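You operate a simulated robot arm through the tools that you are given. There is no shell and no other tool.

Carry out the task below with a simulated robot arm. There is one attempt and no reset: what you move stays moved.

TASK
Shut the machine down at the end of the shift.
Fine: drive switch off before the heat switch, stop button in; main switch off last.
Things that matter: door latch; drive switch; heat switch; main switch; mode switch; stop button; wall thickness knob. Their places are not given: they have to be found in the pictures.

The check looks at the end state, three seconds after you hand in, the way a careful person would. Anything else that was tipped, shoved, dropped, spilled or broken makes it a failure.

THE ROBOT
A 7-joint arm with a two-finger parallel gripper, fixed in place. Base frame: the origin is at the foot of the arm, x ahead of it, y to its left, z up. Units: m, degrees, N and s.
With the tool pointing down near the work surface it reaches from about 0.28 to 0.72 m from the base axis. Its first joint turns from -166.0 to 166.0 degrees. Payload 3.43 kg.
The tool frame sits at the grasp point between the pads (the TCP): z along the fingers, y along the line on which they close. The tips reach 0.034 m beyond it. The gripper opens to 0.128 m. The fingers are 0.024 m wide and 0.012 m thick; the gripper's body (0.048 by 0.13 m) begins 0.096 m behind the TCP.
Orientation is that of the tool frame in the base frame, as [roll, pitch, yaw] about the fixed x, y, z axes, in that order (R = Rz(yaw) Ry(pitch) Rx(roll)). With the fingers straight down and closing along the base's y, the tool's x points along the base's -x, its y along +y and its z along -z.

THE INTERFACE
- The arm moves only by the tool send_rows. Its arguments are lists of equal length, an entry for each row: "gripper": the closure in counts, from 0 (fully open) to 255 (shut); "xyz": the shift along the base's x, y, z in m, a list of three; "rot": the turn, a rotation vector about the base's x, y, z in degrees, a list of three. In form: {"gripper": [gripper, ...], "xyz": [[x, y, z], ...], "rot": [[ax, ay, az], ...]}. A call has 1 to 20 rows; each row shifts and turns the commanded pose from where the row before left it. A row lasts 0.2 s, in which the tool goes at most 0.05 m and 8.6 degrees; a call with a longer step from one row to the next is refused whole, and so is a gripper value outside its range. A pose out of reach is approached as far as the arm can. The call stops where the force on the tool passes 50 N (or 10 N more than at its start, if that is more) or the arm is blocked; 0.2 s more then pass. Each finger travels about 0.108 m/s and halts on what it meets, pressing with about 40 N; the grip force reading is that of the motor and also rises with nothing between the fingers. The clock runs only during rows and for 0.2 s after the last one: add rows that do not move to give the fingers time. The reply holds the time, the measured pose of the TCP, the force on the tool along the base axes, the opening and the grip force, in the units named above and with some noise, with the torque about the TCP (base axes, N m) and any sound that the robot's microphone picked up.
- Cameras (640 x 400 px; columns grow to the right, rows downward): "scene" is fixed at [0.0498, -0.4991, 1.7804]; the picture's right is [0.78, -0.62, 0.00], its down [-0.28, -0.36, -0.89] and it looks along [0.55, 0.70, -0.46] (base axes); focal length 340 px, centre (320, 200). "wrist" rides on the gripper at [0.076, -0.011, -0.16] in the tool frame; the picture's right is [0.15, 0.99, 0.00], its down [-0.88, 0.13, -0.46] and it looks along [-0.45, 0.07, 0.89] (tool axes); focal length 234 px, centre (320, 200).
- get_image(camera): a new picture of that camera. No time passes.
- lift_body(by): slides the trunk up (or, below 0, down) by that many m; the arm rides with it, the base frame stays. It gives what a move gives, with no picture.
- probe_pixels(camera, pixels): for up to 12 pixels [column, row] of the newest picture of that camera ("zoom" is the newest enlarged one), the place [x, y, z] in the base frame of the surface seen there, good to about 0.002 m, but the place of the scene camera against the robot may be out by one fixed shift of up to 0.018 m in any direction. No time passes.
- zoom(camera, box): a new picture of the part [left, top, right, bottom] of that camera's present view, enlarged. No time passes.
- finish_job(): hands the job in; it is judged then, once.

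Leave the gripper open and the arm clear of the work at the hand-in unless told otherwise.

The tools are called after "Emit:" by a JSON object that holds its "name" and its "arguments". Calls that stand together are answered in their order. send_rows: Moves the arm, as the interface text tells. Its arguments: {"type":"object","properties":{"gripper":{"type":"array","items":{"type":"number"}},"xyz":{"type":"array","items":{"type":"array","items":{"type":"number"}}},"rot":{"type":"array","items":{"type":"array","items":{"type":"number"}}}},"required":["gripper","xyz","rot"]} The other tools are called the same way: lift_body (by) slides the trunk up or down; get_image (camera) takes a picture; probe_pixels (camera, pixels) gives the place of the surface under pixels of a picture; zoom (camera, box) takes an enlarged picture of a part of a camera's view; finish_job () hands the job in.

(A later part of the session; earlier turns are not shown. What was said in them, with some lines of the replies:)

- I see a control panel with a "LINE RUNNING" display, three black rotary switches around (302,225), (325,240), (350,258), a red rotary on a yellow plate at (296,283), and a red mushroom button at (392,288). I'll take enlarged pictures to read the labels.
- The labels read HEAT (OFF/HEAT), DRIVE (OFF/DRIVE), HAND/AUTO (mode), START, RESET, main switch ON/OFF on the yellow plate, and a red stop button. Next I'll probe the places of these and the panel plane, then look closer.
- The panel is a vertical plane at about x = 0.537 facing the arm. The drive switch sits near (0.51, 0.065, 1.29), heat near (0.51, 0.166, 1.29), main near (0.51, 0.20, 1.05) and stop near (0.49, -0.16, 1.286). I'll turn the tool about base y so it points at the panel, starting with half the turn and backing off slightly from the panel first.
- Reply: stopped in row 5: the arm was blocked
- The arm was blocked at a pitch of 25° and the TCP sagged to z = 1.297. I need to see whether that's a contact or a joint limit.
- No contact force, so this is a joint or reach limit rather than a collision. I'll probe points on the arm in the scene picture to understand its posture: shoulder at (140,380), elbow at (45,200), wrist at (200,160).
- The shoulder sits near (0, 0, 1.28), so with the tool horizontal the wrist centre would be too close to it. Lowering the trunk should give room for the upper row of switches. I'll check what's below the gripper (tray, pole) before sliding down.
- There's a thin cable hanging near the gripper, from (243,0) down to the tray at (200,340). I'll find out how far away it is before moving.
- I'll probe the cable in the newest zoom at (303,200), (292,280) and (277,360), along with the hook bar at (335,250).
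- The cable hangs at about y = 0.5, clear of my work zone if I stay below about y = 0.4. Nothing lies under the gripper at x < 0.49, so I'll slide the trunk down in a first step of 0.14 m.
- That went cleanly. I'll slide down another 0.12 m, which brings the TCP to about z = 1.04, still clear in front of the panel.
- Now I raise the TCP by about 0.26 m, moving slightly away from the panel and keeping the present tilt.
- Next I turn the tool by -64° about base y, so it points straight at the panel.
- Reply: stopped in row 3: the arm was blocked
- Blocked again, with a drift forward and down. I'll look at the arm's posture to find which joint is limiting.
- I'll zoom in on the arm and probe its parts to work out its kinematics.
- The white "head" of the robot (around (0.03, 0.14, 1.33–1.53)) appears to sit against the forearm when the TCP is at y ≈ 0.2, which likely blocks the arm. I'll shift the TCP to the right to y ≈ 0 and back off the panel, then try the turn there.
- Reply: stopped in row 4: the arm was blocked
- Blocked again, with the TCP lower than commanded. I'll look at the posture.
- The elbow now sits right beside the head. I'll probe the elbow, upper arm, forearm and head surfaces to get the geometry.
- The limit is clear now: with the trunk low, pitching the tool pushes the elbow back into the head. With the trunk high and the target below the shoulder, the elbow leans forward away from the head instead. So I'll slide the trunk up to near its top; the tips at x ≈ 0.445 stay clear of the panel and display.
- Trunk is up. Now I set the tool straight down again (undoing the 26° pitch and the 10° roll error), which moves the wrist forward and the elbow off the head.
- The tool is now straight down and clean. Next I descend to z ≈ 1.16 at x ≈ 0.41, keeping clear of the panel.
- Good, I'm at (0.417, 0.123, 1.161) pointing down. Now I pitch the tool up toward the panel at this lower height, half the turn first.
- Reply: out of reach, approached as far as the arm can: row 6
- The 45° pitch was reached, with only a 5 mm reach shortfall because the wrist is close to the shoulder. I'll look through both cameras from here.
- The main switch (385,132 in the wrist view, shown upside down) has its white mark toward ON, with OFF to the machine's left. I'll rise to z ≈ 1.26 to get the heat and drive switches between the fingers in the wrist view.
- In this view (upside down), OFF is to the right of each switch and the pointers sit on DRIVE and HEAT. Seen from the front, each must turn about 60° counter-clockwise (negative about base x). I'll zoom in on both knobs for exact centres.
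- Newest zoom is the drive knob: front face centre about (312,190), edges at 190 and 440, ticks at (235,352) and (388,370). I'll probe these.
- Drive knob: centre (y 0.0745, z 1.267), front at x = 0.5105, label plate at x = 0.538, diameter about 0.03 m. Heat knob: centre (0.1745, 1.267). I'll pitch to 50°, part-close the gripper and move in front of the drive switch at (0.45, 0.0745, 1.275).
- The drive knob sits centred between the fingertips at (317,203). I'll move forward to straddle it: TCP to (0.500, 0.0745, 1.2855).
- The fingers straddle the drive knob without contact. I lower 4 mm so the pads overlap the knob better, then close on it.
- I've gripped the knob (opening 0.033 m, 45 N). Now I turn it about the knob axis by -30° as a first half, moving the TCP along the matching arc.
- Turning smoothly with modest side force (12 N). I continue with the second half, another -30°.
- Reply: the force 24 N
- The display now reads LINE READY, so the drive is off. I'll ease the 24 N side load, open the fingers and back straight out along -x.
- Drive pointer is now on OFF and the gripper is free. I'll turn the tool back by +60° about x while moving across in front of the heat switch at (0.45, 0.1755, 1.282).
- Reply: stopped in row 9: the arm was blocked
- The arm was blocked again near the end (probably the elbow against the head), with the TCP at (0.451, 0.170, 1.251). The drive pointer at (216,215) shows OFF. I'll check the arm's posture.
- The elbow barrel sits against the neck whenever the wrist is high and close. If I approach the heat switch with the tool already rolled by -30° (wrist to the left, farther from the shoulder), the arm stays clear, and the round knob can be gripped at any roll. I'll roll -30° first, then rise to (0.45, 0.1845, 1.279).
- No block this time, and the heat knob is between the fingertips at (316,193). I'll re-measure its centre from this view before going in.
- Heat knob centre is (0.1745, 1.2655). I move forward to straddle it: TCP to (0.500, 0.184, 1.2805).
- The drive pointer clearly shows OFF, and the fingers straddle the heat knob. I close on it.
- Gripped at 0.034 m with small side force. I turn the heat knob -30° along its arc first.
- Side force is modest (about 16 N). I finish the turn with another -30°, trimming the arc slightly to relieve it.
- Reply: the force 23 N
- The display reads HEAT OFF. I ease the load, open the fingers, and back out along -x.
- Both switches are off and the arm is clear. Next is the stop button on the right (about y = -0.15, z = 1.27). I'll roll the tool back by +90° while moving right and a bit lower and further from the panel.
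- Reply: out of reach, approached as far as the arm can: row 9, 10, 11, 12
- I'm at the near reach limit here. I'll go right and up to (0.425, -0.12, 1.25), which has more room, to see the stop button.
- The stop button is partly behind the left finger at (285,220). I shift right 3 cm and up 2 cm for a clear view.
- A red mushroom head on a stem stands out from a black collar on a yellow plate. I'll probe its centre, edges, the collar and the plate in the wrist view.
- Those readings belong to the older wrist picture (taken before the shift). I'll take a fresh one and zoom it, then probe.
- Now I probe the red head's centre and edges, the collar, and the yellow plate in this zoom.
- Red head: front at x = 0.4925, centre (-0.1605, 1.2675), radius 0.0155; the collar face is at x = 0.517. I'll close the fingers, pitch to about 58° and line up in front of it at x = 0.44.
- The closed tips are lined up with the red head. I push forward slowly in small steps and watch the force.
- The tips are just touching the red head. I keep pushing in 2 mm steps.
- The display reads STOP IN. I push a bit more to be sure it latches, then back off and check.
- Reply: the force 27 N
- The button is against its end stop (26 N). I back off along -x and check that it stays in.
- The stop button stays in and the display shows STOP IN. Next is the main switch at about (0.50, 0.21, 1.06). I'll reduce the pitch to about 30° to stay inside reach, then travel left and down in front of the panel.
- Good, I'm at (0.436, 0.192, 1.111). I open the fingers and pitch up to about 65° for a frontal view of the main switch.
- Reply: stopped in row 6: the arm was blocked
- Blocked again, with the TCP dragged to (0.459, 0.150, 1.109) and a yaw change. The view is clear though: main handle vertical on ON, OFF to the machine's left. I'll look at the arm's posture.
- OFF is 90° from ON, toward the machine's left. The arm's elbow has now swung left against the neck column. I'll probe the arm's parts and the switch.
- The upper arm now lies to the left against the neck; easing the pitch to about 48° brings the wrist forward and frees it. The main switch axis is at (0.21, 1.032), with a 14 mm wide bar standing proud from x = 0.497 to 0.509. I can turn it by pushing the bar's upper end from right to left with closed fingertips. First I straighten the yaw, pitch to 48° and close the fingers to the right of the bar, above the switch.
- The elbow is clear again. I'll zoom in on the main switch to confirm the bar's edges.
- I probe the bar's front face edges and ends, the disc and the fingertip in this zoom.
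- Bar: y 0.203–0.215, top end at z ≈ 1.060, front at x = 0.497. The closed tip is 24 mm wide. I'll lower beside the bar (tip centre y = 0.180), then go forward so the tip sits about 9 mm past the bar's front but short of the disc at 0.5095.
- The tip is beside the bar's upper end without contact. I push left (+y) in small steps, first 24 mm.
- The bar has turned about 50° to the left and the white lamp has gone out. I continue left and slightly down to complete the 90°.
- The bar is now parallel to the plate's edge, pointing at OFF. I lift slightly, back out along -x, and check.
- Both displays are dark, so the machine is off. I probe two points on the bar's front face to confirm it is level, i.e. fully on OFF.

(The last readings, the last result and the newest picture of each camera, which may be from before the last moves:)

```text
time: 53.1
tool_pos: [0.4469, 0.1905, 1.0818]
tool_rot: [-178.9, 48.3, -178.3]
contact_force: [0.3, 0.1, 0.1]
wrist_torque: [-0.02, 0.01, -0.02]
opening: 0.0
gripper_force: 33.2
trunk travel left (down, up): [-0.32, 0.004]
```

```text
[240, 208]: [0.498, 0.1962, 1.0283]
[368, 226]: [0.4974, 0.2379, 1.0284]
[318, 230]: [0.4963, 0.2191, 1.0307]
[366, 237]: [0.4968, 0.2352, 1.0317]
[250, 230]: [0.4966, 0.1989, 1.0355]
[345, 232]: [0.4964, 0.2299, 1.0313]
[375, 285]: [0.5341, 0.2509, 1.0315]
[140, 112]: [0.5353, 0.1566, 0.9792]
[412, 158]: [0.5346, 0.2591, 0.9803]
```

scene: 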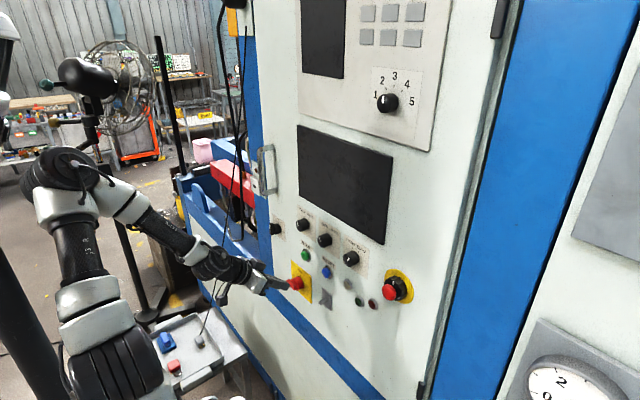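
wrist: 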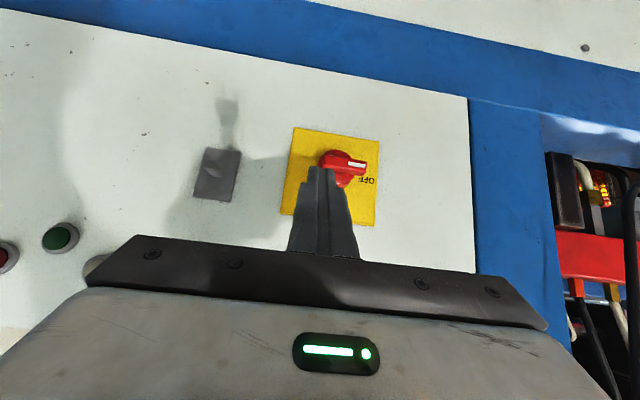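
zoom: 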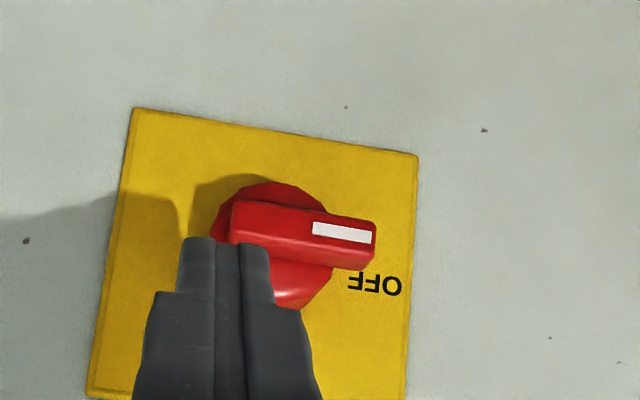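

The bar's lower edge reads z = 1.028 at both ends, so it's level and fully on OFF. I now back away, turn the tool down, and open the gripper.

Emit:
{"name": "send_rows", "arguments": {"gripper": [255, 255, 220, 160, 100, 50, 0, 0, 0], "xyz": [[-0.008, -0.003, 0.015], [-0.008, -0.003, 0.018], [-0.008, -0.003, 0.018], [-0.008, -0.003, 0.018], [-0.008, -0.003, 0.018], [-0.008, -0.003, 0.018], [-0.008, -0.003, 0.018], [0, 0, 0.02], [0, 0, 0]], "rot": [[0, 6.9, 0], [0, 6.9, 0], [0, 6.9, 0], [0, 6.9, 0], [0, 6.9, 0], [0, 6.9, 0], [0, 6.9, 0], [0, 0, 0], [0, 0, 0]]}}

Emit:
{"name": "get_image", "arguments": {"camera": "scene"}}

Emit:
{"name": "get_image", "arguments": {"camera": "wrist"}}

Emit:
{"name": "zoom", "arguments": {"camera": "scene", "box": [250, 200, 430, 320]}}

```text
time: 55.1
tool_pos: [0.3911, 0.1701, 1.2254]
tool_rot: [179.7, -0.2, -178.9]
contact_force: [0.6, 1.2, -0.1]
wrist_torque: [0.0, -0.01, -0.02]
opening: 0.1281
gripper_force: 0.0
trunk travel left (down, up): [-0.32, 0.004]
```

```text
taken
```

scene: 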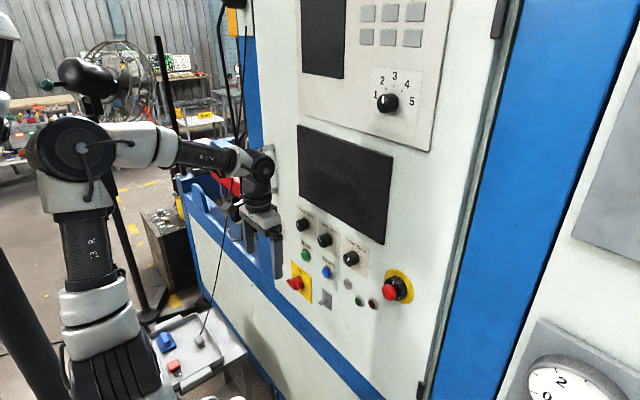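

```text
taken
```

wrist: 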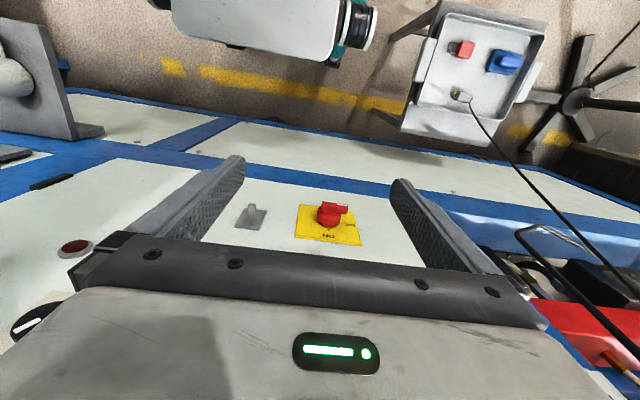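

```text
3.33 times, centred on (340, 260) of scene
```

zoom: 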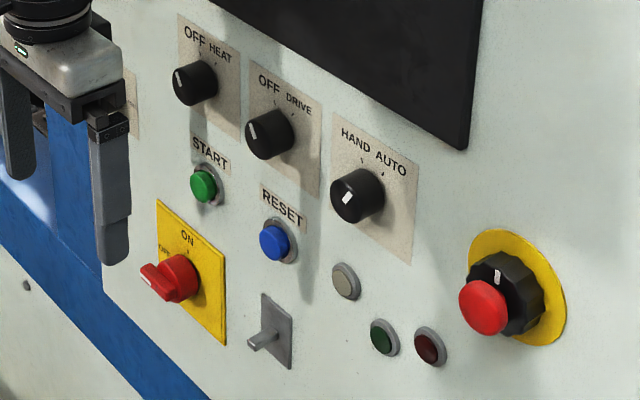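

All states look right: HEAT and DRIVE on OFF, mode still on AUTO, stop in, main on OFF, displays and lamps dark. I'll move the arm a little farther from the panel and check the untouched latch switch and wall thickness knob.

Emit:
{"name": "send_rows", "arguments": {"gripper": [0, 0, 0, 0], "xyz": [[-0.008, 0, 0.03], [-0.008, 0, 0.03], [-0.008, 0, 0.03], [0, 0, 0]], "rot": [[0, 0, 0], [0, 0, 0], [0, 0, 0], [0, 0, 0]]}}

Emit:
{"name": "zoom", "arguments": {"camera": "scene", "box": [230, 120, 410, 320]}}

Emit:
{"name": "zoom", "arguments": {"camera": "scene", "box": [290, 0, 460, 120]}}

Emit:
{"name": "zoom", "arguments": {"camera": "wrist", "box": [220, 180, 420, 280]}}

```text
time: 56.3
tool_pos: [0.3873, 0.1157, 1.3151]
tool_rot: [179.9, 0.1, 172.3]
contact_force: [0.5, 0.4, -0.6]
wrist_torque: [-0.04, 0.01, 0.02]
opening: 0.128
gripper_force: 0.2
trunk travel left (down, up): [-0.32, 0.004]
stopped in row 4: the arm was blocked; the commanded pose is now the measured one
```

```text
2.00 times, centred on (320, 220) of scene
```

zoom: 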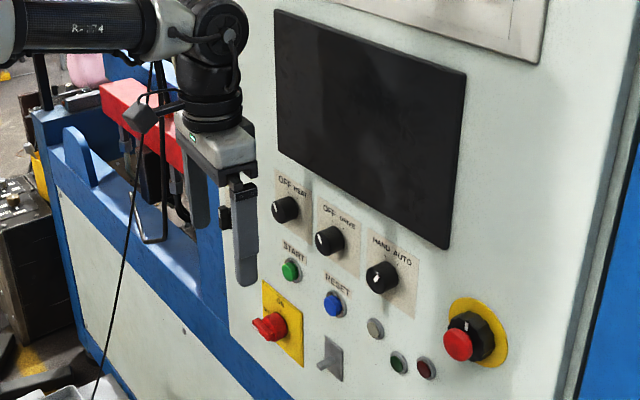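

```text
3.33 times, centred on (375, 60) of scene
```

zoom: 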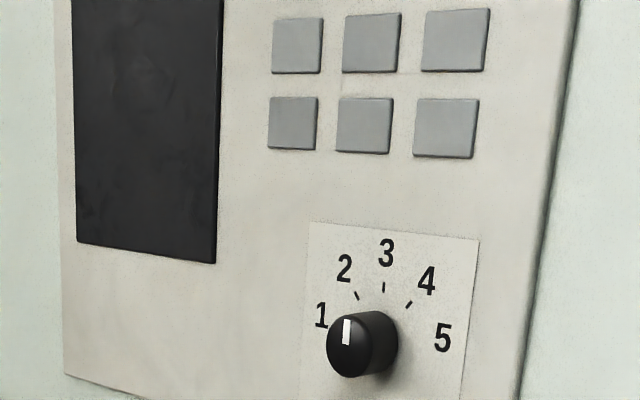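

```text
3.20 times, centred on (320, 230) of wrist
```

zoom: 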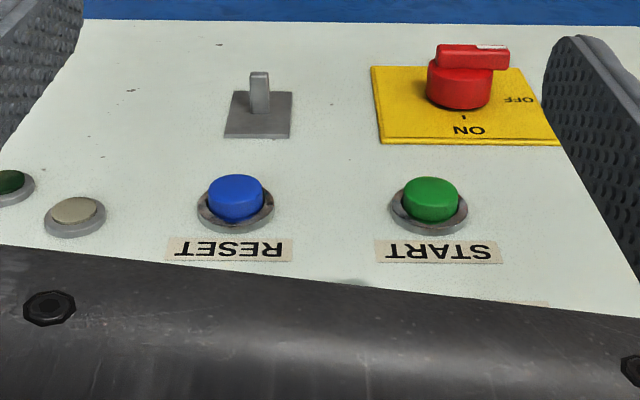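

Everything is as intended, and the wall thickness knob and other controls are unchanged. The arm only met its own neck at the end, so I ease it down a little to leave it free.

Emit:
{"name": "send_rows", "arguments": {"gripper": [0, 0, 0], "xyz": [[0.004, 0.004, -0.02], [0.004, 0.004, -0.02], [0, 0, 0]], "rot": [[0, 0, 0], [0, 0, 0], [0, 0, 0]]}}

Emit:
{"name": "get_image", "arguments": {"camera": "scene"}}

Emit:
{"name": "zoom", "arguments": {"camera": "scene", "box": [240, 130, 310, 260]}}

```text
time: 57.1
tool_pos: [0.3931, 0.1298, 1.2764]
tool_rot: [179.5, 0.0, 173.2]
contact_force: [-0.1, -0.2, 0.5]
wrist_torque: [0.0, -0.02, -0.03]
opening: 0.1283
gripper_force: 0.1
trunk travel left (down, up): [-0.32, 0.004]
```

```text
taken
```

scene: 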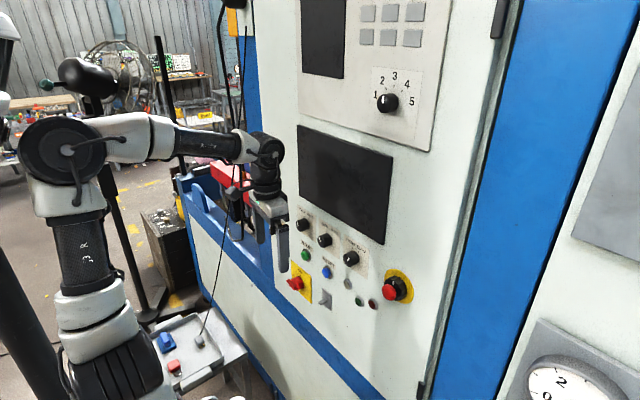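

```text
3.08 times, centred on (275, 195) of scene
```

zoom: 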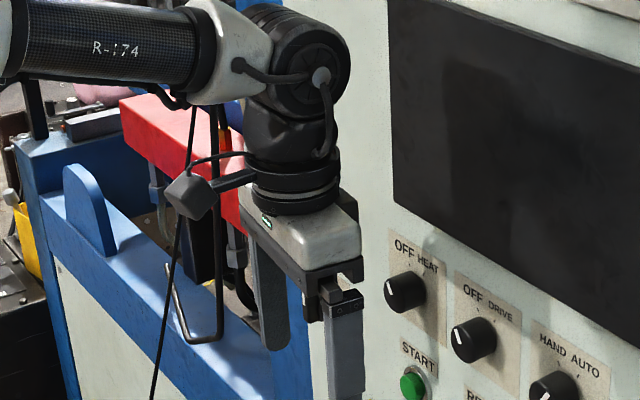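

The gripper is open, no forces are on the arm, and it stands clear of the panel. Drive is off, then heat off, stop in, and main off last. I hand the job in.

Emit:
{"name": "finish_job", "arguments": {}}

```text
The job is handed in.
```

The machine is shut down and the job is handed in.

| Step | Control | Result |
|---|---|---|
| 1 | Drive switch | OFF; the display changed to LINE READY |
| 2 | Heat switch | OFF; the display changed to HEAT OFF |
| 3 | Stop button | In, and it stayed in when I backed off; the display read STOP IN |
| 4 | Main switch | OFF last; both displays and the panel lamps went dark |

I did not touch the mode switch (still on AUTO), the wall thickness knob or the door latch. I could not see the latch in the last picture because the arm was in the way.

The arm was blocked several times, with no force on the gripper. The likely cause is its elbow or upper arm meeting the robot's own head or neck. Nothing else was knocked or moved that I could see. At hand-in the gripper was open and the arm was clear of the panel.
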